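You operate a simulated robot arm through the tools that you are given. There is no shell and no other tool. Be economical: measure what you need, move in short steps, check, and stop when the job is done.

You run a simulated two-armed robot. Do the job below in one go: nothing can be reset, and whatever is moved stays where it is left.

## Task
Press a bush into the block whose number is on the block card.
Fine: press switch on, block on the bed, hold both palm buttons down together by hand till the bush is in; switch off and put the block back where it stood; leave the other blocks. Where these are worked on the way, their far stop is far enough and under half their travel is too little: press switch.

Only the result counts: the job must be done as asked and must still hold three seconds after the hand-in. Knocking over, shifting, dropping, spilling or breaking anything else fails it.

## Robot
Two 7-joint arms with two-finger parallel grippers on one trunk, on a base that drives. Base frame: it is fixed to the floor where the robot stands at the start and does not move with it; the origin is under the middle of the robot, x ahead of it, y to its left, z up. Lengths are in cm, angles in rad, forces in N, time in s.
The left shoulder is at the start at [-8.2, 11.9, 85.1], the right one opposite. With the tool pointing down near the work surface each hand reaches from about 16 to 58 cm from the robot's upright axis, wherever it stands, measured 20 degrees to its own side. Places, roughly: bed of the green press [50, 40, 80]; black nut [40, -80, 110]; cam button [50, -80, 100]; cam lever [30, -80, 110]; clamp switch [50, -90, 100]; green press [50, 30, 90]; green rig switch [60, -40, 100]; grey reset button [30, -30, 80]; orange latch [30, -20, 90]; press stop button [50, 0, 80]; press switch [50, 20, 90]; sliding weight [30, -50, 80]; spring knob [60, -50, 100]; white latch [40, -70, 90]; yellow check button [60, -70, 100]. Payload 3.43 kg a hand.
The TCP of each hand is the grasp point between the finger pads, 3 cm short of the fingertips. In the tool frame z runs along the fingers and y along their closing line. Largest opening 9.4 cm; finger width 2.8, thickness 1; the body of the gripper, 5 by 9.6 cm, starts 5.5 cm behind the TCP.
Orientation is that of the tool frame in the base frame, as a unit quaternion [w, x, y, z]. With the fingers straight down and closing along the base's y, the tool's x points along the base's -x, its y along +y and its z along -z.

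## Interface
- The arms move only by the tool arm_command. It takes "left_steps", "right_steps" or both (then of equal length, played together; a hand with none holds still); each is a list of rows, each a list of 6 numbers: the shift along the tool's x, y, z in units of 25 mm (1.0 is 25 mm), then the turn, a rotation vector about the tool's x, y, z in units of 4 degrees (1.0 is 4 degrees). In form: [[x, y, z, ax, ay, az], ...]. A call has 1 to 12 rows; each row shifts and turns the commanded pose from where the row before left it, along the tool's axes as they then stand. "left_hand" and "right_hand" are, for a hand that has rows, the closure, from 0 (fully open) to 1 (shut), set as the call begins (left out, the last holds). A call with a number of a shift or a turn outside -1 to 1 is refused whole. Rows are played at 5 a second. More than 5 cm and 0.15 rad between two rows, or a gripper value outside its range, and nothing of the call is played. A pose out of reach is approached as far as the arm can. The call stops where the force on the tool passes 90 N (or 10 N more than at its start, if that is more) or the arm is blocked; 0.2 s more then pass. The fingers move at their own pace (about 15.3 cm/s each) and stop on an object; they squeeze with about 41 N. The grip force told is the motor's: it shows also when the fingers shut on nothing. Time passes only in rows, and 0.2 s behind the last, so rows that do not move let the fingers close. It gives the time, the measured TCP pose, the force on the tool (base axes), the opening and the grip force at its end, in the units of the frame above (readings bear some noise), with the torque about the TCP (base axes, N m) and any sound that the robot's microphone picked up.
- Cameras (640 x 400 px; columns grow to the right, rows downward): "scene" is now at [3.28, 0.31, 155.71]; the picture's right is [0.04, -1.00, 0.00], its down [-0.77, -0.03, -0.63] and it looks along [0.63, 0.03, -0.77] (base axes); focal length 245 px, centre (320, 200). "left" rides on the left gripper at [7.6, -1.4, -10.3] in its tool frame; the picture's right is [0.18, 0.98, 0.00], its down [-0.75, 0.14, -0.64] and it looks along [-0.63, 0.12, 0.77] (tool axes); focal length 243 px, centre (320, 200). "right" rides on the right gripper at [7.6, 1.4, -10.2] in its tool frame; the picture's right is [-0.18, 0.98, 0.00], its down [-0.75, -0.14, -0.64] and it looks along [-0.63, -0.12, 0.77] (tool axes); focal length 243 px, centre (320, 200).
- camera(camera): a new picture of that camera. No time passes.
- raise_lower(by): slides the trunk up (or, below 0, down) by that many cm; the arms and the scene camera ride with it, the base frame stays. It gives what a move gives, with no picture.
- steer(legs): drives the robot by 1 to 6 legs, each [ahead, left, turn to the left] in cm, cm and rad, along the robot's own axes; the way and the turn of a leg run together, so that a leg with both is an arc; at most 150 cm and 3.142 rad a leg. The arms and the cameras ride along, it lands a little off, and it stops where it bumps. It gives what a move gives.
- head_to(pan, tilt): turns the head with the scene camera to pan (to the left, within 2.496 rad either way) and tilt (down, from -0.506 to 1.204), counted from straight ahead of the robot. It gives what a move gives.
- probe_pixels(camera, pixels): for up to 12 pixels [column, row] of the newest picture of that camera ("zoom" is the newest enlarged one), the place [x, y, z] in the base frame of the surface seen there, good to about 0.3 cm. No time passes.
- enlarge(camera, box): a new picture of the part [left, top, right, bottom] of that camera's present view, enlarged. No time passes.
- sign_off(): hands the job in; it is judged then, once.

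Work in short steps. Measure before you move; look again where a grasp or a placing could have gone wrong, and mend it. You have 80 turns and 78 pictures in all, those below and enlarged ones among them. Open the grippers and draw the arms clear of the work before you hand the job in, unless the task says otherwise; then end with one line.

The tools are called as name(argument=value, ...) on one line, values as JSON. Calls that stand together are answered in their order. arm_command: Moves the arms, as the interface text tells. Its arguments: {"type":"object","properties":{"left_steps":{"type":"array"},"left_hand":{"type":"number"},"right_steps":{"type":"array"},"right_hand":{"type":"number"}},"required":[]} The other tools are called the same way: raise_lower (by) slides the trunk up or down; steer (legs) drives the base; head_to (pan, tilt) turns the head that bears the scene camera; camera (camera) takes a picture; probe_pixels (camera, pixels) gives the place of the surface under pixels of a picture; enlarge (camera, box) takes an enlarged picture of a part of a camera's view; sign_off () hands the job in.

At the start:

```text
time_s: 0.0
left_ee_pos: [23.26, 36.07, 120.89]
left_ee_rot: [0.0, 0.0, 1.0, 0.0]
left_ft_force: [-0.2, -0.5, 0.1]
left_torque: [0.01, 0.03, 0.03]
left_finger_gap: 9.38
left_finger_force: 0.0
right_ee_pos: [29.21, 5.33, 116.16]
right_ee_rot: [-0.001, 0.0, 1.0, 0.0]
right_ft_force: [-0.6, 0.5, -0.6]
right_torque: [-0.03, 0.01, 0.01]
right_finger_gap: 9.4
right_finger_force: 0.0
trunk travel left (down, up): [-27.5, 6.0]
robot x, y, heading: [-0.24, -0.64, 0.001]
head pan, tilt: [0.04, 0.883]
```

scene: 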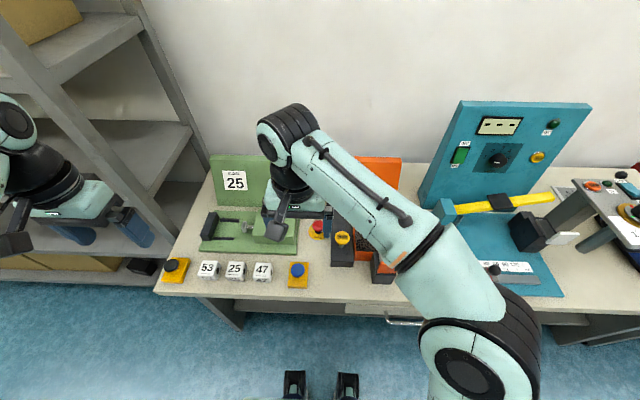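
right: 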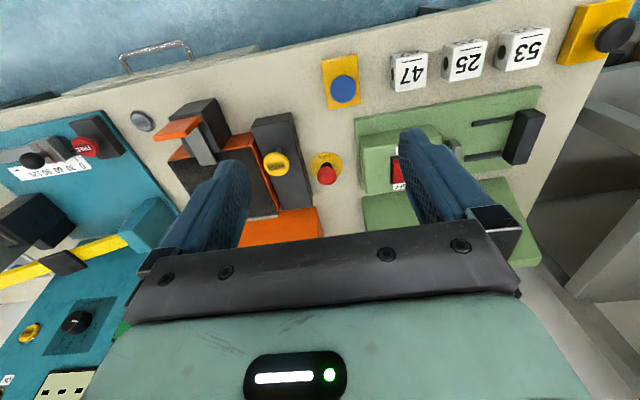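
left: 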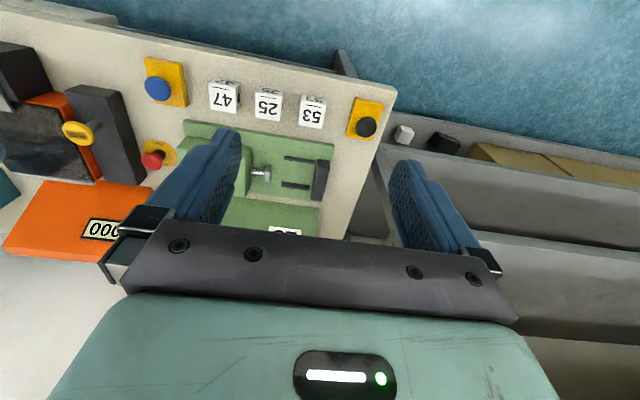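

The card at scene px (234,180) seems to read 25. I'll enlarge the press area to check the card, blocks and press parts.

enlarge(camera="scene", box=[150, 140, 350, 300])

enlarge(camera="right", box=[300, 20, 640, 232])

enlarge(camera="left", box=[100, 40, 420, 240])

```text
2.50 times, centred on (250, 220) of scene
```

zoom: 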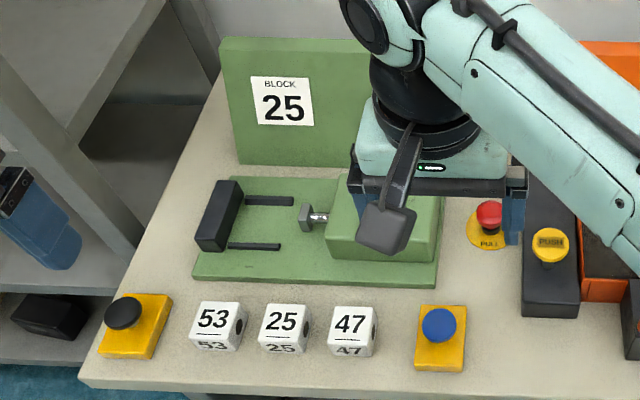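

```text
1.88 times, centred on (470, 126) of right
```

zoom: 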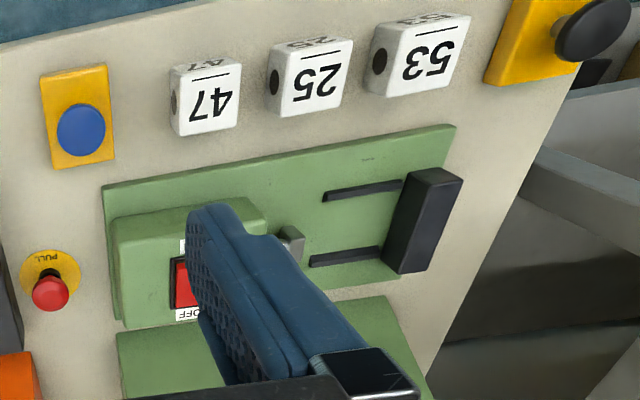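

```text
2.00 times, centred on (260, 140) of left
```

zoom: 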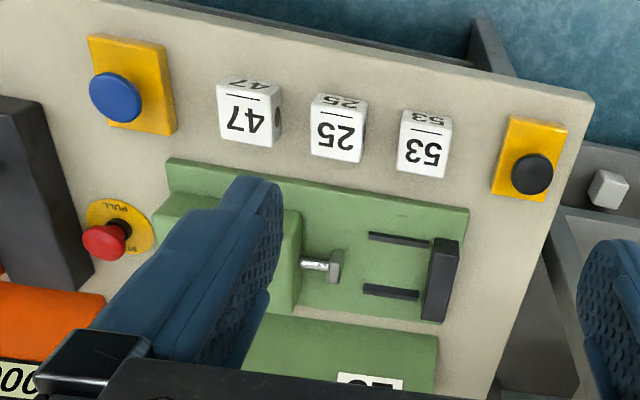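

Block 25 is the middle one. The right arm hides the press, so I'll move it to the right and backward.

arm_command(right_steps=[[0.6, -1, 0, 0, 0, 0], [0.6, -1, 0, 0, 0, 0], [0.6, -1, 0, 0, 0, 0], [0.6, -1, 0, 0, 0, 0], [0, -1, 0, 0, 0, 0], [0, -1, 0, 0, 0, 0], [0, -1, 0, 0, 0, 0], [0, -1, 0, 0, 0, 0]])

head_to(pan=0.5, tilt=0.8)

camera(camera="scene")

```text
time_s: 1.8
left_ee_pos: [23.47, 36.02, 120.81]
left_ee_rot: [0.0, 0.0, 1.0, 0.0]
left_ft_force: [0.7, 0.9, 0.2]
left_torque: [0.04, -0.01, -0.02]
left_finger_gap: 9.4
left_finger_force: 0.1
right_ee_pos: [23.31, -14.76, 116.11]
right_ee_rot: [0.0, -0.001, 1.0, 0.0]
right_ft_force: [0.1, 0.0, 0.2]
right_torque: [-0.01, -0.03, 0.01]
right_finger_gap: 9.42
right_finger_force: 0.0
trunk travel left (down, up): [-27.5, 6.0]
robot x, y, heading: [0.14, 0.04, -0.002]
head pan, tilt: [0.04, 0.883]
```

```text
time_s: 2.7
left_ee_pos: [23.27, 36.02, 120.73]
left_ee_rot: [0.0, 0.0, 1.0, 0.0]
left_ft_force: [0.1, 0.3, -0.9]
left_torque: [-0.03, 0.01, -0.02]
left_finger_gap: 9.4
left_finger_force: 0.1
right_ee_pos: [23.34, -14.72, 116.12]
right_ee_rot: [0.0, -0.001, 1.0, 0.0]
right_ft_force: [-0.6, -0.3, -0.9]
right_torque: [0.03, 0.0, 0.02]
right_finger_gap: 9.39
right_finger_force: 0.1
trunk travel left (down, up): [-27.5, 6.0]
robot x, y, heading: [-0.24, -0.11, 0.002]
head pan, tilt: [0.499, 0.799]
```

```text
71 pictures are left
```

scene: 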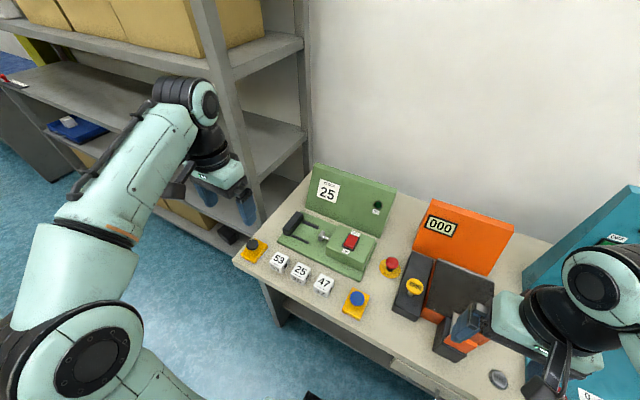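

The press is clear now. I'll enlarge it to read the switch, lamp and stop button.

enlarge(camera="scene", box=[225, 160, 425, 330])

```text
2.35 times, centred on (325, 245) of scene
```

zoom: 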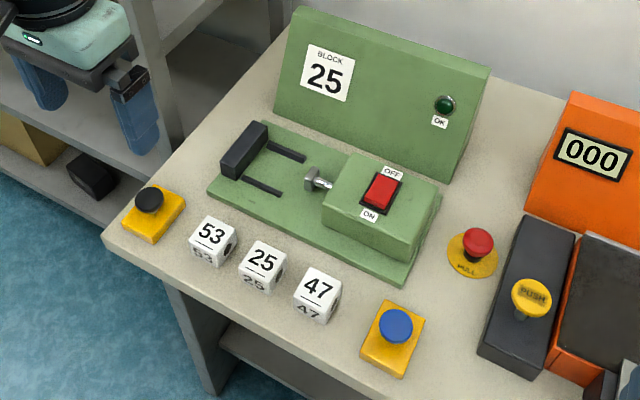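

I'll probe the key points: blocks, buttons, rocker, stop, ram and rails.

probe_pixels(camera="zoom", pixels=[[212, 232], [264, 260], [319, 288], [148, 200], [397, 325], [381, 190], [376, 200], [388, 180], [480, 240], [313, 178], [240, 155], [263, 190]])

probe_pixels(camera="zoom", pixels=[[288, 150], [300, 160], [275, 170], [267, 128], [225, 160], [350, 165], [335, 215], [330, 185], [243, 265], [260, 245], [286, 258], [264, 278]])

probe_pixels(camera="zoom", pixels=[[240, 245], [279, 257], [265, 275], [277, 283], [307, 176], [317, 170], [326, 182], [150, 235], [400, 365], [465, 272], [270, 160], [230, 190]])

```text
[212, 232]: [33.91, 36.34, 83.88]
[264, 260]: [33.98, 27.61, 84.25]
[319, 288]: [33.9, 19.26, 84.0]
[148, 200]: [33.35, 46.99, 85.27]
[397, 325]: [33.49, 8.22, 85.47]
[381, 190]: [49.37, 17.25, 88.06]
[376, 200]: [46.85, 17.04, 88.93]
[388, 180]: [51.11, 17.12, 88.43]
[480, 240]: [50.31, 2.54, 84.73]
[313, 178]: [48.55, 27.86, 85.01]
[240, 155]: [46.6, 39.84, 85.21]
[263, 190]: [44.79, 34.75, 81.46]
```

```text
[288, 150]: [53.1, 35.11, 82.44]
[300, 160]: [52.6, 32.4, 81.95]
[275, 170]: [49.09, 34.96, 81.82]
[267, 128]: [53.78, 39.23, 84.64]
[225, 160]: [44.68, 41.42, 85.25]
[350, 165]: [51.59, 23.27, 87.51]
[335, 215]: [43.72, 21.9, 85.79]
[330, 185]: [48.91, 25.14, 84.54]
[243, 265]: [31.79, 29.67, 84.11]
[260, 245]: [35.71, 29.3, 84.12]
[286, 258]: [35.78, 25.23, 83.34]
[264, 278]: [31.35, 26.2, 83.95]
```

```text
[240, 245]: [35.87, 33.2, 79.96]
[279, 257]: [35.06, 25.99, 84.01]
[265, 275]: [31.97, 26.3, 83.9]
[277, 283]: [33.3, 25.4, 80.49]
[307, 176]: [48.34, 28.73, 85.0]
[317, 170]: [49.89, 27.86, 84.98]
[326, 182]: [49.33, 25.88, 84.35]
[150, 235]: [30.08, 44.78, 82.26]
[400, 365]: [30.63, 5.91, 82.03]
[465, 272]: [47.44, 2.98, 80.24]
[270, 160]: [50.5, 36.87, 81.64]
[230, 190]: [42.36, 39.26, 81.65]
```

Block 25 is at about (33.7, 27.6), hole facing −y. I want to stand further left, so I probe the shelf for clearance.

probe_pixels(camera="scene", pixels=[[225, 80], [250, 190], [270, 45], [200, 20], [185, 115], [125, 100], [50, 70], [130, 240], [180, 215], [100, 310], [30, 140], [215, 195]])

```text
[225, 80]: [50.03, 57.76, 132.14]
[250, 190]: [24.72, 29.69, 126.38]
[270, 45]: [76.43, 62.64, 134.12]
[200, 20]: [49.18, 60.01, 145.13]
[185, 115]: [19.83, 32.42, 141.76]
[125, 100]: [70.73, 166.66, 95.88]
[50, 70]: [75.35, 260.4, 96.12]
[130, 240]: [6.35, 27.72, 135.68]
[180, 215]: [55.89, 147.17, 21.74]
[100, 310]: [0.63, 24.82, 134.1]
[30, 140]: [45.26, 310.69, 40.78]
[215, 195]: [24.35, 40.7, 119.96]
```

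The shelf stands at x>48, y>57, so there's room. Drive 17 cm left.

steer(legs=[[0, 17, 0]])

head_to(pan=0.15, tilt=0.85)

camera(camera="scene")

camera(camera="left")

```text
time_s: 4.8
left_ee_pos: [23.3, 53.15, 120.82]
left_ee_rot: [0.0, 0.0, 1.0, -0.001]
left_ft_force: [-0.4, 0.3, 0.7]
left_torque: [-0.04, 0.02, 0.0]
left_finger_gap: 9.39
left_finger_force: 0.1
right_ee_pos: [23.37, 2.3, 116.13]
right_ee_rot: [-0.001, -0.001, 1.0, 0.001]
right_ft_force: [0.4, 0.2, 0.1]
right_torque: [-0.02, 0.01, 0.03]
right_finger_gap: 9.4
right_finger_force: 0.0
trunk travel left (down, up): [-27.5, 6.0]
robot x, y, heading: [-0.03, 16.51, 0.005]
head pan, tilt: [0.499, 0.799]
```

```text
time_s: 5.7
left_ee_pos: [23.25, 53.02, 120.78]
left_ee_rot: [0.0, -0.001, 1.0, 0.0]
left_ft_force: [-0.2, 0.4, 0.0]
left_torque: [-0.02, 0.01, 0.01]
left_finger_gap: 9.4
left_finger_force: 0.0
right_ee_pos: [23.29, 2.31, 116.15]
right_ee_rot: [0.001, -0.001, 1.0, -0.001]
right_ft_force: [-0.1, -0.1, 0.4]
right_torque: [0.02, 0.0, 0.0]
right_finger_gap: 9.38
right_finger_force: 0.0
trunk travel left (down, up): [-27.5, 6.0]
robot x, y, heading: [-0.16, 16.89, -0.001]
head pan, tilt: [0.15, 0.85]
```

```text
69 pictures are left
```

scene: 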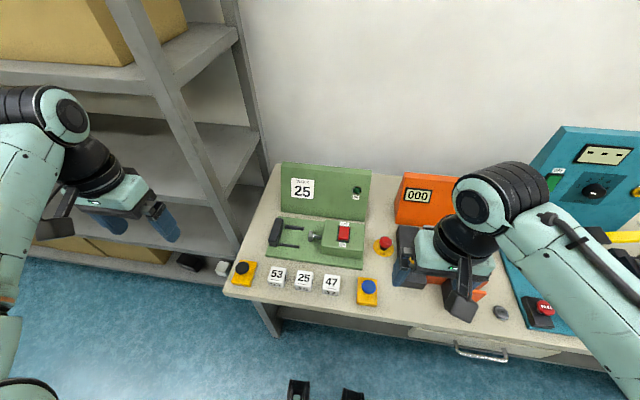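

```text
68 pictures are left
```

left: 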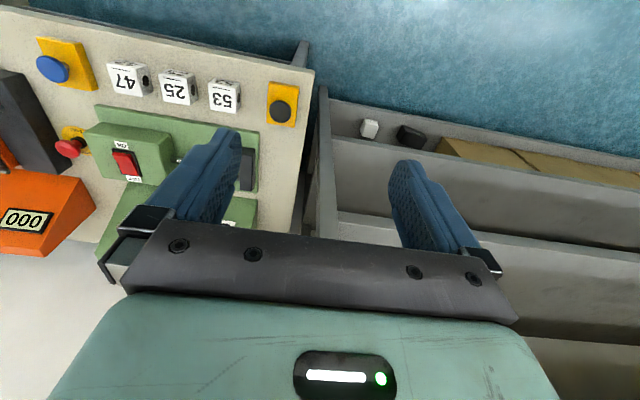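

Both arms clear. I'll enlarge the press again for exact rocker, bed and ram geometry.

enlarge(camera="scene", box=[255, 200, 385, 282])

```text
4.88 times, centred on (320, 241) of scene
```

zoom: 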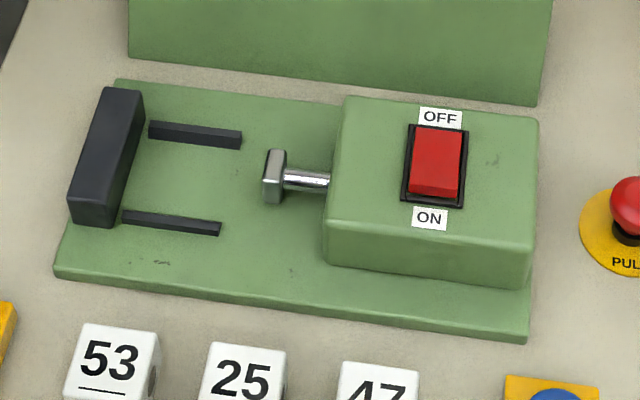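

Probe rails, anvil, ram head and rocker edges on this zoom.

probe_pixels(camera="zoom", pixels=[[130, 214], [215, 224], [155, 125], [237, 132], [108, 210], [135, 97], [180, 175], [275, 160], [270, 195], [415, 190], [458, 140], [435, 185]])

probe_pixels(camera="zoom", pixels=[[435, 195], [435, 160], [437, 130], [432, 203], [125, 155], [310, 180], [240, 350], [336, 95], [345, 105], [265, 175], [170, 217], [195, 129]])

```text
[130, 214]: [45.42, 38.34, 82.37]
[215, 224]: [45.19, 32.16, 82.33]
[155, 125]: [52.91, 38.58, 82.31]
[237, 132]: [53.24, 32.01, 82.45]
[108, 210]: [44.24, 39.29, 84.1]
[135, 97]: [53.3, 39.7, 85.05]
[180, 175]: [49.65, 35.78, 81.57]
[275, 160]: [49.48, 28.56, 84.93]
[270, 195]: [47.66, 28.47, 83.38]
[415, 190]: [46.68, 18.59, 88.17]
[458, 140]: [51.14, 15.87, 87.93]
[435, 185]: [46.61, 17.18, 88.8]
```

```text
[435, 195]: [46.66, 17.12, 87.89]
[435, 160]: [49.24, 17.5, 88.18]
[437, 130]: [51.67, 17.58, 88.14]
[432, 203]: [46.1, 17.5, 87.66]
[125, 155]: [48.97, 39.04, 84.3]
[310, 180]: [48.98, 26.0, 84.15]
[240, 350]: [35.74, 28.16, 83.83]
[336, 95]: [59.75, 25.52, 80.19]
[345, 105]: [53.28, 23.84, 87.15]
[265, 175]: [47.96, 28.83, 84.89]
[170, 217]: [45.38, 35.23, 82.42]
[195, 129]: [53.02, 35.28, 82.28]
```

Rails centre x≈49.1, anvil face y≈38.8, rocker ON end at (46.7, 17.2, 88.8). Bring the closed right hand above the ON end at z≈98.

arm_command(right_steps=[[-0.797, 0.5, 0.6, 0, 0, 0], [-0.797, 0.5, 0.6, 0, 0, 0], [-0.797, 0.5, 0.6, 0, 0, 0], [-0.797, 0.5, 0.6, 0, 0, 0], [-0.797, 0.5, 0.6, 0, 0, 0], [-0.797, 0.5, 0.6, 0, 0, 0], [-0.797, 0.5, 0.6, 0, 0, 0], [-0.797, 0.5, 0.6, 0, 0, 0], [-0.797, 0.5, 0.6, 0, 0, 0], [-0.797, 0.5, 0.6, 0, 0, 0], [-0.797, 0.5, 0.6, 0, 0, 0], [-0.797, 0.5, 0.6, 0, 0, 0]], right_hand=1)

camera(camera="right")

```text
time_s: 8.3
left_ee_pos: [23.36, 53.03, 121.02]
left_ee_rot: [0.0, -0.001, 1.0, 0.0]
left_ft_force: [0.6, -0.9, 0.0]
left_torque: [-0.02, 0.01, 0.02]
left_finger_gap: 9.41
left_finger_force: 0.2
right_ee_pos: [47.33, 17.41, 98.1]
right_ee_rot: [0.001, 0.0, 1.0, -0.001]
right_ft_force: [0.0, -1.2, 0.4]
right_torque: [-0.02, -0.01, -0.01]
right_finger_gap: 0.01
right_finger_force: 32.7
trunk travel left (down, up): [-27.5, 6.0]
robot x, y, heading: [0.25, 16.7, 0.002]
head pan, tilt: [0.15, 0.85]
```

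```text
66 pictures are left
```

right: 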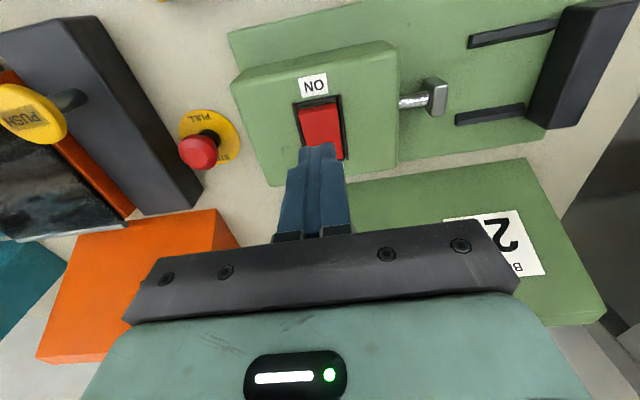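

Fingers line up over the rocker; I probe the rocker once more from this close view.

probe_pixels(camera="right", pixels=[[302, 112], [336, 104], [318, 106], [321, 125], [325, 140], [338, 150], [320, 99], [305, 130], [435, 80], [428, 100], [400, 50], [195, 150]])

```text
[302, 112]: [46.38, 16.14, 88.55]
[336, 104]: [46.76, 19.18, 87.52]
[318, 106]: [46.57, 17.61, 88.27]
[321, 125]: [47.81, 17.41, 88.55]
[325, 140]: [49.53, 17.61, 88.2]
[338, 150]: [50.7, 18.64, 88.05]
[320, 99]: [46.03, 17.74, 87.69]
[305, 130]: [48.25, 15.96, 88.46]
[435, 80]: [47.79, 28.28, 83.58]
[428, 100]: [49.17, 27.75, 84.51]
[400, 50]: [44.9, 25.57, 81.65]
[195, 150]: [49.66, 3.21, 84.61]
```

Centre y≈17.3 is good. Descend gently: 5.5 cm then small steps to bring the tip to ~z 87.8.

arm_command(right_steps=[[0.04, 0, 0.9, 0, 0, 0], [0.04, 0, 0.9, 0, 0, 0], [0, 0, 0.5, 0, 0, 0], [0, 0, 0.15, 0, 0, 0], [0, 0, 0.1, 0, 0, 0], [0, 0, 0.1, 0, 0, 0], [0, 0, 0, 0, 0, 0]])

enlarge(camera="right", box=[220, 20, 460, 170])

```text
time_s: 9.9
left_ee_pos: [23.17, 53.1, 120.84]
left_ee_rot: [0.0, 0.0, 1.0, 0.0]
left_ft_force: [0.4, 0.2, 0.4]
left_torque: [0.0, -0.01, 0.0]
left_finger_gap: 9.35
left_finger_force: 0.0
right_ee_pos: [46.94, 17.4, 91.37]
right_ee_rot: [0.0, -0.001, 1.0, 0.0]
right_ft_force: [-0.2, -0.9, -0.4]
right_torque: [-0.03, 0.02, 0.0]
right_finger_gap: 0.0
right_finger_force: 32.8
trunk travel left (down, up): [-27.5, 6.0]
robot x, y, heading: [0.21, 17.06, 0.005]
head pan, tilt: [0.15, 0.85]
```

```text
2.67 times, centred on (340, 95) of right
```

zoom: 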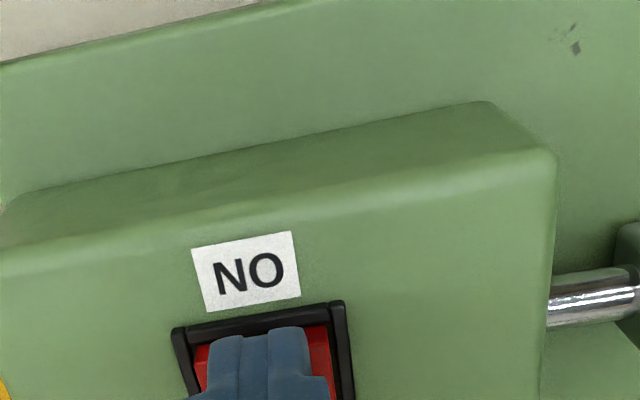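

No contact force yet. Continue down in small steps.

arm_command(right_steps=[[0, 0, 0.1, 0, 0, 0], [0, 0, 0.1, 0, 0, 0], [0, 0, 0.05, 0, 0, 0], [0, 0, 0, 0, 0, 0]])

```text
time_s: 10.9
left_ee_pos: [22.94, 53.05, 120.99]
left_ee_rot: [0.001, -0.001, 1.0, 0.0]
left_ft_force: [0.2, -1.1, -0.9]
left_torque: [-0.02, 0.02, 0.0]
left_finger_gap: 9.39
left_finger_force: 0.1
right_ee_pos: [46.92, 17.3, 91.33]
right_ee_rot: [0.005, -0.001, 1.0, 0.001]
right_ft_force: [-1.3, -4.9, 34.0]
right_torque: [-0.16, -0.47, 0.37]
right_finger_gap: 0.02
right_finger_force: 32.5
trunk travel left (down, up): [-27.5, 6.0]
robot x, y, heading: [0.03, 16.96, 0.001]
head pan, tilt: [0.15, 0.85]
```

It meets 34 N at tip z≈88.3; I'll lift and look at the rocker.

arm_command(right_steps=[[0, 0, -0.5, 0, 0, 0], [0, 0, -1, 0, 0, 0], [0, 0, -1, 0, 0, 0], [0, 0, 0, 0, 0, 0]])

enlarge(camera="right", box=[220, 20, 460, 170])

```text
time_s: 11.9
left_ee_pos: [23.18, 53.06, 120.81]
left_ee_rot: [0.0, -0.001, 1.0, 0.001]
left_ft_force: [0.4, -0.9, -0.2]
left_torque: [0.0, 0.01, -0.03]
left_finger_gap: 9.38
left_finger_force: 0.1
right_ee_pos: [47.01, 17.44, 97.05]
right_ee_rot: [0.0, -0.001, 1.0, 0.0]
right_ft_force: [0.3, 0.9, -0.5]
right_torque: [-0.01, -0.01, 0.0]
right_finger_gap: 0.02
right_finger_force: 32.8
trunk travel left (down, up): [-27.5, 6.0]
robot x, y, heading: [0.06, 17.06, 0.002]
head pan, tilt: [0.15, 0.85]
```

```text
2.67 times, centred on (340, 95) of right
```

zoom: 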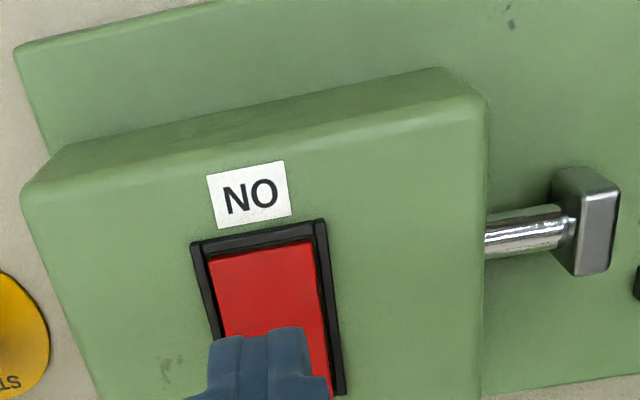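

probe_pixels(camera="zoom", pixels=[[260, 255], [265, 265], [268, 285], [270, 310], [280, 245], [260, 235], [320, 350]])

```text
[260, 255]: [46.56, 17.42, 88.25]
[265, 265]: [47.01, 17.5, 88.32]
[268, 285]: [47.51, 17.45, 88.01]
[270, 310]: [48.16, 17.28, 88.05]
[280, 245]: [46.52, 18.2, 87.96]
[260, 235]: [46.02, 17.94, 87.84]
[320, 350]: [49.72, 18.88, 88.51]
```

The ON end seems lower now (88.2 vs 88.8). I'll pull the right hand back above the blue button's side and check with the scene camera.

arm_command(right_steps=[[0.8, -0.7, -0.3, 0, 0, 0], [0.8, -0.7, -0.3, 0, 0, 0], [0.8, -0.7, -0.3, 0, 0, 0], [0.8, -0.7, -0.3, 0, 0, 0], [0.8, -0.7, -0.3, 0, 0, 0], [0.8, -0.7, -0.3, 0, 0, 0], [0.8, -0.7, 0, 0, 0, 0], [0.8, -0.7, 0, 0, 0, 0]])

enlarge(camera="scene", box=[255, 180, 385, 262])

```text
time_s: 13.7
left_ee_pos: [23.27, 53.03, 120.86]
left_ee_rot: [0.0, -0.002, 1.0, 0.0]
left_ft_force: [-0.4, -0.3, 0.3]
left_torque: [0.01, -0.02, 0.03]
left_finger_gap: 9.42
left_finger_force: 0.1
right_ee_pos: [30.85, 3.33, 101.69]
right_ee_rot: [0.001, -0.001, 1.0, -0.001]
right_ft_force: [-0.2, 0.0, -0.9]
right_torque: [0.01, -0.03, -0.01]
right_finger_gap: 0.02
right_finger_force: 33.1
trunk travel left (down, up): [-27.5, 6.0]
robot x, y, heading: [0.13, 16.92, 0.001]
head pan, tilt: [0.15, 0.85]
```

```text
4.88 times, centred on (320, 221) of scene
```

zoom: 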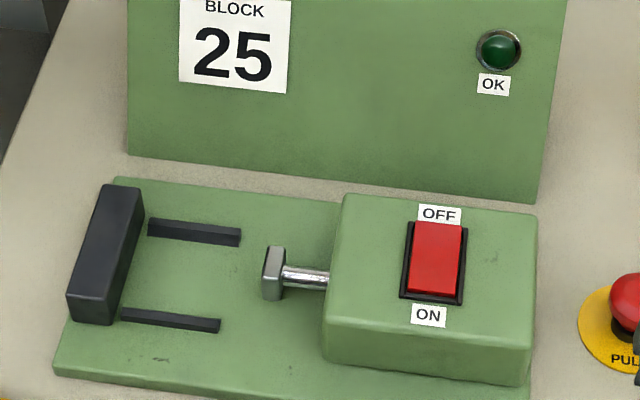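

The rocker has flipped: its OFF end now stands up. Now bring the left hand above block 25.

arm_command(left_steps=[[-0.35, -0.847, 0.6, 0, 0, 0], [-0.35, -0.847, 0.6, 0, 0, 0], [-0.35, -0.847, 0.6, 0, 0, 0], [-0.35, -0.847, 0.6, 0, 0, 0], [-0.35, -0.847, 0.6, 0, 0, 0], [-0.35, -0.847, 0.6, 0, 0, 0], [-0.35, -0.847, 0.6, 0, 0, 0], [-0.35, -0.847, 0.6, 0, 0, 0], [-0.35, -0.847, 0.6, 0, 0, 0], [-0.35, -0.847, 0.6, 0, 0, 0], [-0.35, -0.847, 0.6, 0, 0, 0], [-0.35, -0.847, 0.6, 0, 0, 0]], left_hand=0)

arm_command(left_steps=[[0, 0, 0, 0, 0, 1], [0, 0, 0, 0, 0, 1], [0, 0, 0, 0, 0, 1], [0, 0, 0, 0, 0, 1], [0, 0, 0, 0, 0, 1], [0, 0, 0, 0, 0, 1], [0, 0, 0, 0, 0, 1], [0, 0, 0, 0, 0, 1], [0, 0, 0, 0, 0, 1], [0, 0, 0, 0, 0, 1], [0, 0, 0, 0, 0, 1]])

arm_command(left_steps=[[0, 0, 0, 0, 0, 1], [0, 0, 0, 0, 0, 1], [0, 0, 0, 0, 0, 1], [0, 0, 0, 0, 0, 1], [0, 0, 0, 0, 0, 1], [0, 0, 0, 0, 0, 1], [0, 0, 0, 0, 0, 1], [0, 0, 0, 0, 0, 1], [0, 0, 0, 0, 0, 1], [0, 0, 0, 0, 0, 1], [0, 0, 0, 0, 0, 1], [0, 0, 0, 0, 0, 0.5]])

camera(camera="left")

camera(camera="scene")

```text
time_s: 16.3
left_ee_pos: [34.0, 27.52, 102.86]
left_ee_rot: [0.0, -0.002, 1.0, 0.0]
left_ft_force: [0.8, -0.1, 1.4]
left_torque: [-0.01, 0.0, -0.04]
left_finger_gap: 9.38
left_finger_force: 0.0
right_ee_pos: [31.02, 3.28, 101.65]
right_ee_rot: [0.0, 0.0, 1.0, 0.001]
right_ft_force: [0.2, -0.5, -0.6]
right_torque: [0.0, 0.03, -0.03]
right_finger_gap: 0.0
right_finger_force: 33.1
trunk travel left (down, up): [-27.5, 6.0]
robot x, y, heading: [-0.04, 16.69, 0.006]
head pan, tilt: [0.15, 0.85]
```

```text
time_s: 18.7
left_ee_pos: [33.98, 27.73, 102.86]
left_ee_rot: [-0.001, 0.374, 0.927, 0.0]
left_ft_force: [0.1, -0.2, 0.5]
left_torque: [0.02, -0.02, -0.01]
left_finger_gap: 9.41
left_finger_force: 0.1
right_ee_pos: [30.93, 3.4, 101.74]
right_ee_rot: [0.0, 0.0, 1.0, -0.001]
right_ft_force: [-0.2, 0.1, 0.4]
right_torque: [-0.02, -0.03, 0.02]
right_finger_gap: 0.01
right_finger_force: 33.1
trunk travel left (down, up): [-27.5, 6.0]
robot x, y, heading: [0.08, 17.05, 0.004]
head pan, tilt: [0.15, 0.85]
```

```text
time_s: 21.3
left_ee_pos: [33.88, 27.56, 102.78]
left_ee_rot: [0.0, 0.706, 0.708, 0.0]
left_ft_force: [-0.4, 0.2, 0.1]
left_torque: [-0.01, -0.02, 0.0]
left_finger_gap: 9.42
left_finger_force: 0.1
right_ee_pos: [30.98, 3.44, 101.64]
right_ee_rot: [0.0, -0.001, 1.0, 0.0]
right_ft_force: [0.2, -0.5, 0.6]
right_torque: [-0.01, -0.02, 0.03]
right_finger_gap: 0.0
right_finger_force: 33.1
trunk travel left (down, up): [-27.5, 6.0]
robot x, y, heading: [0.13, 17.09, 0.006]
head pan, tilt: [0.15, 0.85]
```

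```text
62 pictures are left
```

left: 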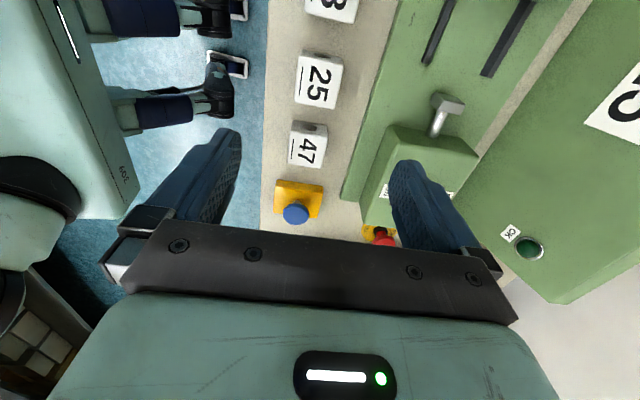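

```text
61 pictures are left
```

scene: 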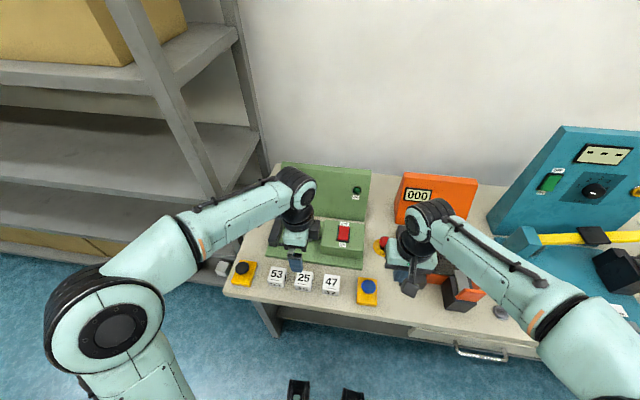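

The left gripper is oriented with fingers closing along x. I probe block 25's corners from an enlarged view.

enlarge(camera="left", box=[270, 0, 390, 180])

```text
2.22 times, centred on (330, 90) of left
```

zoom: 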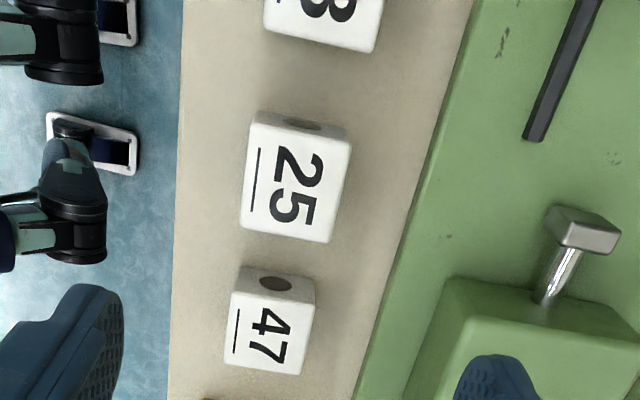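

probe_pixels(camera="zoom", pixels=[[257, 127], [344, 145], [244, 230], [328, 238], [290, 185], [300, 125], [325, 40], [265, 340], [245, 180], [340, 190], [620, 235], [550, 215]])

```text
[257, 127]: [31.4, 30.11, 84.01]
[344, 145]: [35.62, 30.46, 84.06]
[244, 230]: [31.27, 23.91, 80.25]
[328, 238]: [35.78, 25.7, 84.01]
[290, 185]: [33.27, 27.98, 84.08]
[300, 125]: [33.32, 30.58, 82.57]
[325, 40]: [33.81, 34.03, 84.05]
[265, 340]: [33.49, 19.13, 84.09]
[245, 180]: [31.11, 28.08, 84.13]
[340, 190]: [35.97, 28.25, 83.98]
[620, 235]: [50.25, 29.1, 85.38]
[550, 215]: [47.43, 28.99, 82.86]
```

Block centre ≈(33.55, 27.85), top z 84. Descend with fingers about 7 cm open to TCP z≈84.5 first, in two stages.

arm_command(left_steps=[[0.1, -0.12, 0.9, 0, 0, 0], [0, 0, 0.9, 0, 0, 0], [0, 0, 0.9, 0, 0, 0], [0, 0, 0.9, 0, 0, 0], [0, 0, 0.9, 0, 0, 0], [0, 0, 0.9, 0, 0, 0], [0, 0, 0, 0, 0, 0]], left_hand=0.25)

camera(camera="left")

```text
time_s: 22.9
left_ee_pos: [33.55, 27.82, 89.23]
left_ee_rot: [0.0, 0.707, 0.707, -0.001]
left_ft_force: [0.8, -0.8, -0.8]
left_torque: [0.01, -0.01, 0.01]
left_finger_gap: 7.06
left_finger_force: 0.0
right_ee_pos: [31.03, 3.44, 101.67]
right_ee_rot: [0.0, -0.001, 1.0, -0.001]
right_ft_force: [-0.9, 0.8, 0.0]
right_torque: [0.02, -0.01, 0.05]
right_finger_gap: 0.0
right_finger_force: 33.0
trunk travel left (down, up): [-27.5, 6.0]
robot x, y, heading: [-0.02, 17.08, 0.003]
head pan, tilt: [0.15, 0.85]
```

```text
59 pictures are left
```

left: 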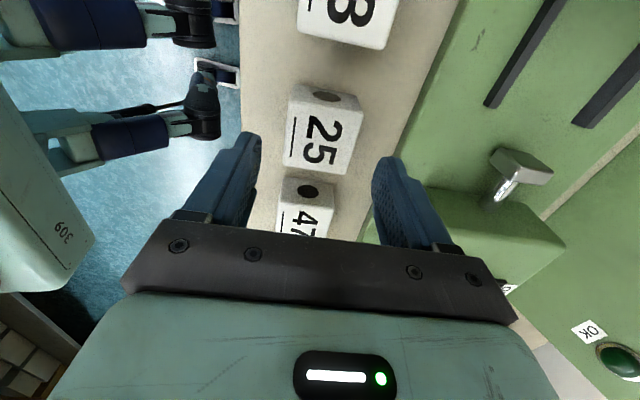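

Aligned well. Quick refined probe of the block's top from here.

probe_pixels(camera="left", pixels=[[292, 103], [358, 115], [286, 160], [345, 172], [289, 130], [352, 140], [325, 105], [317, 168], [325, 97], [535, 180], [500, 155], [497, 180]])

```text
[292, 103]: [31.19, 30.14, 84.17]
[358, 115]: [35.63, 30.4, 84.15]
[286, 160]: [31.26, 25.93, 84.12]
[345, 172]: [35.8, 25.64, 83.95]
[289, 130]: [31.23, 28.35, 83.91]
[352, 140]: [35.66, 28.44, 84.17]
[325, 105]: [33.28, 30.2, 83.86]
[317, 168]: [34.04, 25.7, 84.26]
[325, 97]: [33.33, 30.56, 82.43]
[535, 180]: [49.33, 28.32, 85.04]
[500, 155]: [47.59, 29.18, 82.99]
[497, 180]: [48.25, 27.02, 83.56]
```

Centre ≈(33.5, 28.0). Descend to TCP z 83.5 and close.

arm_command(left_steps=[[0.07, -0.02, 0.8, 0, 0, 0], [0, 0, 0.8, 0, 0, 0], [0, 0, 0.7, 0, 0, 0], [0, 0, 0, 0, 0, 0]])

arm_command(left_steps=[[0, 0, 0, 0, 0, 0], [0, 0, 0, 0, 0, 0], [0, 0, 0, 0, 0, 0]], left_hand=1)

```text
time_s: 23.9
left_ee_pos: [33.48, 28.09, 83.51]
left_ee_rot: [0.0, 0.706, 0.708, 0.0]
left_ft_force: [-0.1, 0.0, 0.3]
left_torque: [0.0, 0.0, 0.02]
left_finger_gap: 7.03
left_finger_force: 0.1
right_ee_pos: [31.02, 3.41, 101.6]
right_ee_rot: [0.0, 0.0, 1.0, 0.0]
right_ft_force: [1.0, 0.1, 0.3]
right_torque: [0.01, 0.0, 0.0]
right_finger_gap: 0.03
right_finger_force: 33.5
trunk travel left (down, up): [-27.5, 6.0]
robot x, y, heading: [-0.32, 16.99, 0.001]
head pan, tilt: [0.15, 0.85]
```

```text
time_s: 24.7
left_ee_pos: [33.42, 28.1, 83.66]
left_ee_rot: [0.0, 0.706, 0.708, 0.0]
left_ft_force: [0.7, 0.7, -0.2]
left_torque: [-0.06, 0.0, 0.02]
left_finger_gap: 5.4
left_finger_force: 41.4
right_ee_pos: [31.08, 3.36, 101.68]
right_ee_rot: [0.001, 0.0, 1.0, 0.001]
right_ft_force: [0.3, 0.2, -0.6]
right_torque: [0.03, -0.02, -0.03]
right_finger_gap: 0.01
right_finger_force: 33.2
trunk travel left (down, up): [-27.5, 6.0]
robot x, y, heading: [0.07, 17.08, 0.002]
head pan, tilt: [0.15, 0.85]
```

Gap 5.4 is more than the ~4.6 I measured; look before lifting.

camera(camera="left")

enlarge(camera="scene", box=[230, 220, 390, 320])

```text
58 pictures are left
```

left: 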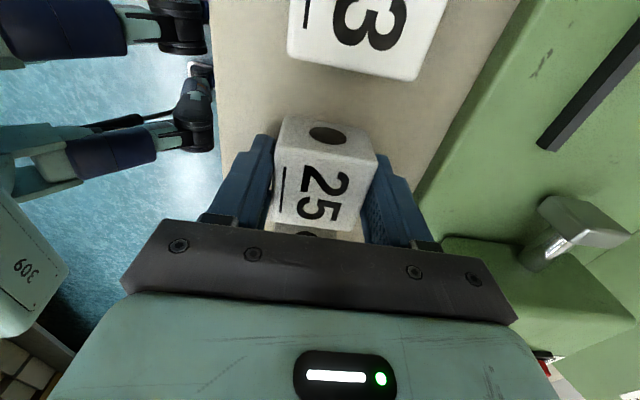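

```text
4.00 times, centred on (310, 270) of scene
```

zoom: 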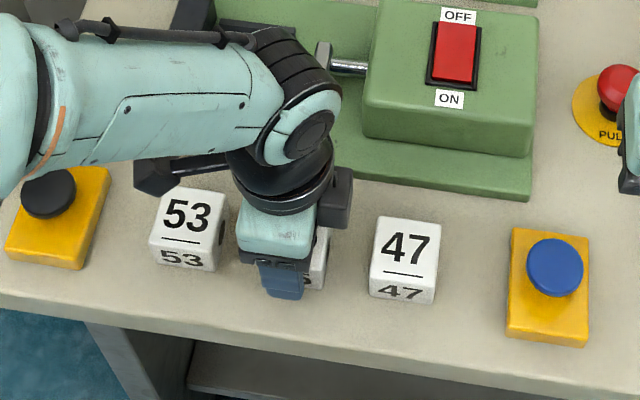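

Gripped squarely, but the fingertips would foul the bed rails (top 82.4). I'll regrip 0.9 cm higher on the block.

arm_command(left_steps=[[0, 0, 0, 0, 0, 0], [0, 0, 0, 0, 0, 0], [0, 0, -0.2, 0, 0, 0], [0, 0, -0.16, 0, 0, 0], [0, 0, 0, 0, 0, 0]], left_hand=0.25)

arm_command(left_steps=[[0, 0, 0, 0, 0, 0], [0, 0, 0, 0, 0, 0], [0, 0, 0, 0, 0, 0]], left_hand=1)

arm_command(left_steps=[[0, 0, -0.8, 0, 0, 0], [0, 0, -0.9, 0, 0, 0], [0, 0, -0.9, 0, 0, 0], [0, 0, -0.9, 0, 0, 0], [0, 0, 0, 0, 0, 0]])

camera(camera="left")

```text
time_s: 25.9
left_ee_pos: [33.51, 28.03, 84.54]
left_ee_rot: [0.0, 0.707, 0.707, 0.001]
left_ft_force: [-0.3, -0.6, 0.4]
left_torque: [0.0, -0.02, 0.01]
left_finger_gap: 7.05
left_finger_force: 0.0
right_ee_pos: [31.04, 3.47, 101.6]
right_ee_rot: [0.0, -0.002, 1.0, 0.0]
right_ft_force: [-0.5, -0.4, 0.1]
right_torque: [-0.03, -0.01, -0.01]
right_finger_gap: 0.0
right_finger_force: 32.6
trunk travel left (down, up): [-27.5, 6.0]
robot x, y, heading: [-0.38, 16.84, 0.002]
head pan, tilt: [0.15, 0.85]
```

```text
time_s: 26.7
left_ee_pos: [33.5, 28.07, 84.47]
left_ee_rot: [0.0, 0.706, 0.708, 0.0]
left_ft_force: [-0.6, -1.0, 0.8]
left_torque: [-0.02, 0.05, -0.01]
left_finger_gap: 4.95
left_finger_force: 41.0
right_ee_pos: [30.99, 3.45, 101.72]
right_ee_rot: [0.001, -0.001, 1.0, 0.0]
right_ft_force: [0.5, 0.2, 0.4]
right_torque: [0.01, -0.01, 0.02]
right_finger_gap: 0.0
right_finger_force: 33.0
trunk travel left (down, up): [-27.5, 6.0]
robot x, y, heading: [-0.31, 16.56, 0.004]
head pan, tilt: [0.15, 0.85]
```

```text
time_s: 27.9
left_ee_pos: [33.44, 28.12, 93.29]
left_ee_rot: [0.0, 0.707, 0.708, 0.0]
left_ft_force: [-0.8, -0.7, 0.5]
left_torque: [-0.05, 0.01, 0.0]
left_finger_gap: 0.0
left_finger_force: 33.4
right_ee_pos: [30.98, 3.43, 101.7]
right_ee_rot: [0.0, -0.001, 1.0, 0.0]
right_ft_force: [-0.2, 0.1, 0.5]
right_torque: [0.01, 0.01, 0.0]
right_finger_gap: 0.01
right_finger_force: 32.9
trunk travel left (down, up): [-27.5, 6.0]
robot x, y, heading: [0.05, 16.93, -0.001]
head pan, tilt: [0.15, 0.85]
```

```text
56 pictures are left
```

left: 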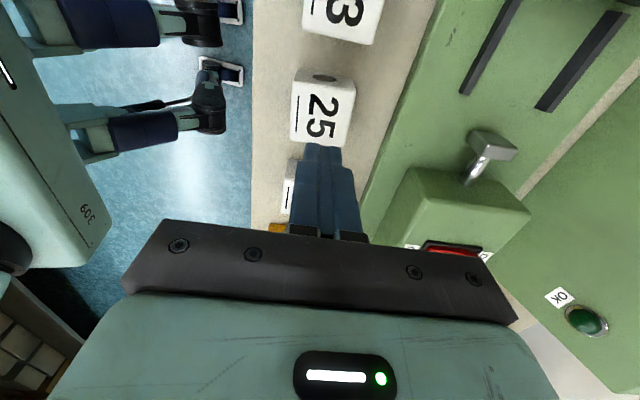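

The block slipped out of the tip-only grip; it remains standing. I probe whether it moved.

enlarge(camera="left", box=[240, 0, 400, 160])

probe_pixels(camera="left", pixels=[[297, 80], [352, 90], [293, 132], [343, 142], [295, 105], [348, 115], [324, 83], [320, 76], [325, 160], [340, 180], [311, 180], [325, 150]])

```text
2.50 times, centred on (320, 80) of left
```

zoom: 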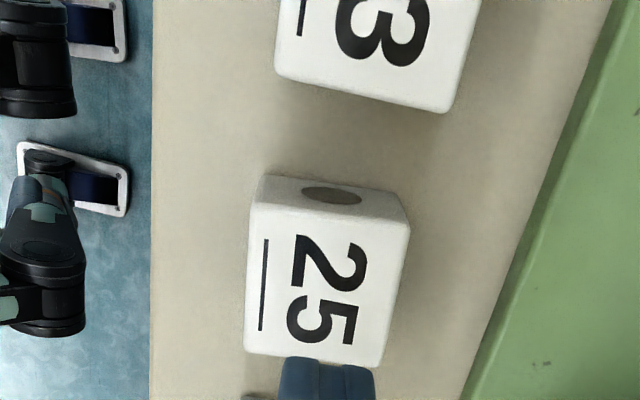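

```text
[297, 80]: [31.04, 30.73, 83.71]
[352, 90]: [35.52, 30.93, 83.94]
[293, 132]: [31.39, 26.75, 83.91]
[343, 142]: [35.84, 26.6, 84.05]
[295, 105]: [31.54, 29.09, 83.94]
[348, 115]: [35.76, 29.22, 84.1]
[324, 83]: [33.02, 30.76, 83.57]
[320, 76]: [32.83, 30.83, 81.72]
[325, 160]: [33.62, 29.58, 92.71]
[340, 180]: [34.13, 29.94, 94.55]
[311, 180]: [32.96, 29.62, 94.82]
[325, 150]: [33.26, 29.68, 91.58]
```

The block got nudged ~0.5 cm in +y. I'll instead grip it along y (fingers then stay clear of the rails, and centring the hand at y=28.0 also restores its y). Turn the left wrist back.

arm_command(left_steps=[[0, 0, -0.5, 0, 0, -1], [0, 0, -0.5, 0, 0, -1], [0, 0, 0, 0, 0, -1], [0, 0, 0, 0, 0, -1], [0, 0, 0, 0, 0, -1], [0, 0, 0, 0, 0, -1], [0, 0, 0, 0, 0, -1], [0, 0, 0, 0, 0, -1], [0, 0, 0, 0, 0, -1], [0, 0, 0, 0, 0, -1], [0, 0, 0, 0, 0, -1]], left_hand=0.22)

arm_command(left_steps=[[0, 0, 0, 0, 0, -1], [0, 0, 0, 0, 0, -1], [0, 0, 0, 0, 0, -1], [0, 0, 0, 0, 0, -1], [0, 0, 0, 0, 0, -1], [0, 0, 0, 0, 0, -1], [0, 0, 0, 0, 0, -1], [0, 0, 0, 0, 0, -1], [0, 0, 0, 0, 0, -1], [0, 0, 0, 0, 0, -1], [0, 0, 0, 0, 0, -1], [0, 0, 0, 0, 0, -0.5]])

enlarge(camera="left", box=[160, 0, 480, 200])

```text
time_s: 30.3
left_ee_pos: [33.52, 28.14, 95.73]
left_ee_rot: [0.0, 0.39, 0.921, 0.0]
left_ft_force: [0.3, -0.1, 0.6]
left_torque: [-0.02, 0.03, -0.02]
left_finger_gap: 7.35
left_finger_force: 0.1
right_ee_pos: [31.08, 3.38, 101.71]
right_ee_rot: [-0.001, -0.001, 1.0, 0.0]
right_ft_force: [-0.2, -0.1, 1.0]
right_torque: [0.01, -0.01, 0.0]
right_finger_gap: 0.01
right_finger_force: 33.1
trunk travel left (down, up): [-27.5, 6.0]
robot x, y, heading: [0.08, 16.91, 0.001]
head pan, tilt: [0.15, 0.85]
```

```text
time_s: 32.9
left_ee_pos: [33.56, 27.98, 95.78]
left_ee_rot: [0.0, -0.002, 1.0, 0.0]
left_ft_force: [-0.3, -0.8, 0.8]
left_torque: [-0.01, 0.01, 0.0]
left_finger_gap: 7.36
left_finger_force: 0.0
right_ee_pos: [31.11, 3.46, 101.55]
right_ee_rot: [0.0, 0.0, 1.0, 0.001]
right_ft_force: [-0.3, 0.1, 0.1]
right_torque: [0.01, -0.03, -0.01]
right_finger_gap: 0.0
right_finger_force: 33.0
trunk travel left (down, up): [-27.5, 6.0]
robot x, y, heading: [-0.22, 16.83, -0.002]
head pan, tilt: [0.15, 0.85]
```

```text
2.00 times, centred on (320, 100) of left
```

zoom: 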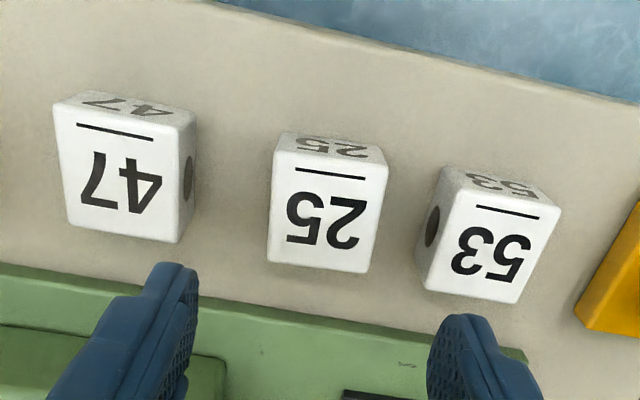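

Probe all three blocks' top centres and edges to know spacing.

probe_pixels(camera="zoom", pixels=[[60, 165], [186, 185], [273, 205], [380, 215], [436, 230], [545, 260], [330, 155], [318, 268], [110, 100], [125, 235], [490, 190], [470, 290]])

```text
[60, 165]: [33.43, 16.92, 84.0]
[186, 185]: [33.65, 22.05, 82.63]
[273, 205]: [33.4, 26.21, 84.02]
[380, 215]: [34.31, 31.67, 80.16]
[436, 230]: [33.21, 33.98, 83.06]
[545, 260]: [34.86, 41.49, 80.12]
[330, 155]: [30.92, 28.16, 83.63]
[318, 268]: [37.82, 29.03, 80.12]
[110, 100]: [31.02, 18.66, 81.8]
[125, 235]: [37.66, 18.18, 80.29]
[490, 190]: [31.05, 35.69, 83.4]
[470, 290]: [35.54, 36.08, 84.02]
```

Clear on both sides. Descend to TCP z≈83.4 and close along y.

arm_command(left_steps=[[0, 0, 0.9, 0, 0, 0], [0, 0, 0.9, 0, 0, 0], [0, 0, 0.9, 0, 0, 0], [0, 0, 0.9, 0, 0, 0], [0, 0, 0.8, 0, 0, 0], [0, 0, 0.55, 0, 0, 0], [0, 0, 0, 0, 0, 0]])

camera(camera="left")

```text
time_s: 34.5
left_ee_pos: [33.45, 28.03, 83.31]
left_ee_rot: [0.0, -0.001, 1.0, 0.0]
left_ft_force: [0.1, 1.1, 0.5]
left_torque: [-0.02, 0.02, -0.03]
left_finger_gap: 7.34
left_finger_force: 0.2
right_ee_pos: [30.91, 3.29, 101.69]
right_ee_rot: [-0.001, 0.0, 1.0, -0.001]
right_ft_force: [0.1, 0.7, 0.3]
right_torque: [-0.01, -0.01, 0.02]
right_finger_gap: 0.02
right_finger_force: 32.8
trunk travel left (down, up): [-27.5, 6.0]
robot x, y, heading: [0.05, 17.1, 0.007]
head pan, tilt: [0.15, 0.85]
```

```text
53 pictures are left
```

left: 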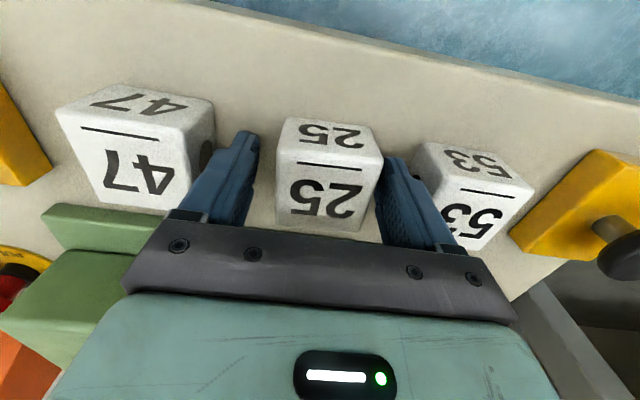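

Fingers straddle block 25. Close and lift 1 cm to test.

arm_command(left_steps=[[0, 0, 0, 0, 0, 0], [0, 0, 0, 0, 0, 0], [0, 0, 0, 0, 0, 0], [0, 0, -0.4, 0, 0, 0], [0, 0, 0, 0, 0, 0]], left_hand=1)

camera(camera="left")

```text
time_s: 35.7
left_ee_pos: [33.56, 28.05, 84.22]
left_ee_rot: [0.0, 0.0, 1.0, 0.001]
left_ft_force: [0.1, -0.2, -2.5]
left_torque: [0.01, 0.02, 0.01]
left_finger_gap: 5.39
left_finger_force: 41.2
right_ee_pos: [31.01, 3.37, 101.71]
right_ee_rot: [0.0, -0.001, 1.0, 0.0]
right_ft_force: [-1.3, 0.1, -0.1]
right_torque: [0.0, -0.01, 0.0]
right_finger_gap: 0.0
right_finger_force: 32.7
trunk travel left (down, up): [-27.5, 6.0]
robot x, y, heading: [0.26, 16.89, -0.003]
head pan, tilt: [0.15, 0.85]
```

```text
52 pictures are left
```

left: 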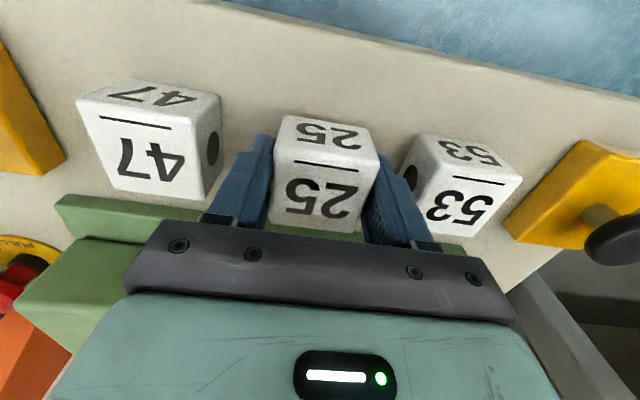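

Held. Lift and carry to above the bed at (49.1, 34.6).

arm_command(left_steps=[[0, 0, -0.9, 0, 0, 0], [0, 0, -0.9, 0, 0, 0], [0, 0, -0.9, 0, 0, 0], [0, 0, -0.9, 0, 0, 0], [-0.89, 0.374, 0, 0, 0, 0], [-0.89, 0.374, 0, 0, 0, 0], [-0.89, 0.374, 0, 0, 0, 0], [-0.89, 0.374, 0, 0, 0, 0], [-0.89, 0.374, 0, 0, 0, 0], [-0.89, 0.374, 0, 0, 0, 0], [-0.88, 0.374, 0, 0, 0, 0], [0, 0, 0, 0, 0, 0]])

camera(camera="left")

camera(camera="scene")

```text
time_s: 38.3
left_ee_pos: [49.0, 34.64, 93.3]
left_ee_rot: [0.0, -0.001, 1.0, 0.0]
left_ft_force: [-1.4, 0.7, -2.8]
left_torque: [0.04, -0.02, -0.01]
left_finger_gap: 5.41
left_finger_force: 40.9
right_ee_pos: [31.02, 3.39, 101.57]
right_ee_rot: [0.0, -0.001, 1.0, -0.001]
right_ft_force: [-0.2, -0.8, 0.0]
right_torque: [0.01, -0.03, 0.01]
right_finger_gap: 0.0
right_finger_force: 33.2
trunk travel left (down, up): [-27.5, 6.0]
robot x, y, heading: [-0.37, 17.0, 0.003]
head pan, tilt: [0.15, 0.85]
```

```text
51 pictures are left
```

left: 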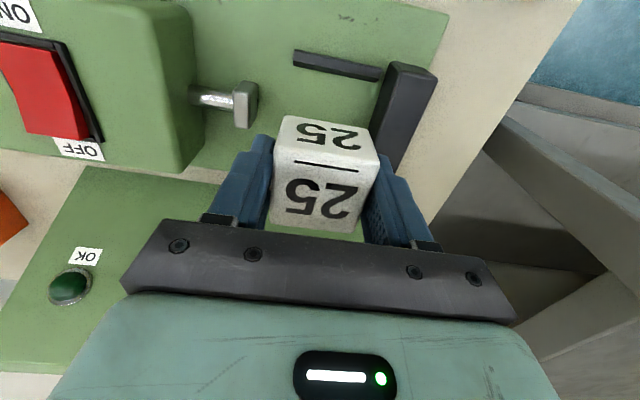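

```text
50 pictures are left
```

scene: 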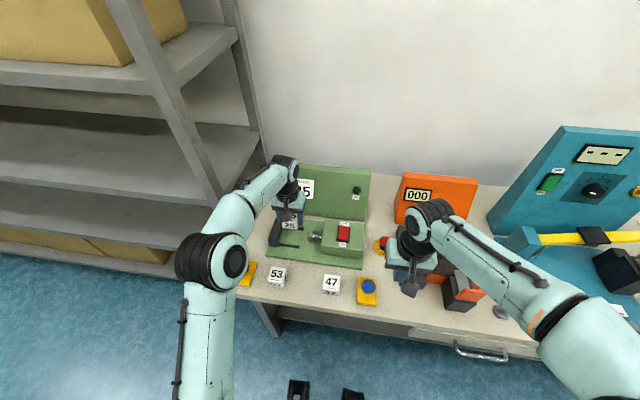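

Over the bed. Probe anvil face and ram head from here before lowering.

probe_pixels(camera="left", pixels=[[385, 100], [395, 75], [400, 70], [378, 120], [430, 72], [375, 75], [300, 60], [240, 85], [245, 120], [340, 68], [360, 110], [250, 90]])

```text
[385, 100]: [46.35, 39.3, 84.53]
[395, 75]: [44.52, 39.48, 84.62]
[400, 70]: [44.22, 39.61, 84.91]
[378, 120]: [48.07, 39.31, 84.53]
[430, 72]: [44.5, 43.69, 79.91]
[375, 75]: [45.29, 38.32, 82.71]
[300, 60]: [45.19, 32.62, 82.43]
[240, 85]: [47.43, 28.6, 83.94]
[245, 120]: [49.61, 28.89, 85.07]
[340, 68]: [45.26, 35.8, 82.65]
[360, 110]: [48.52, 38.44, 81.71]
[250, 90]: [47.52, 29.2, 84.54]
```

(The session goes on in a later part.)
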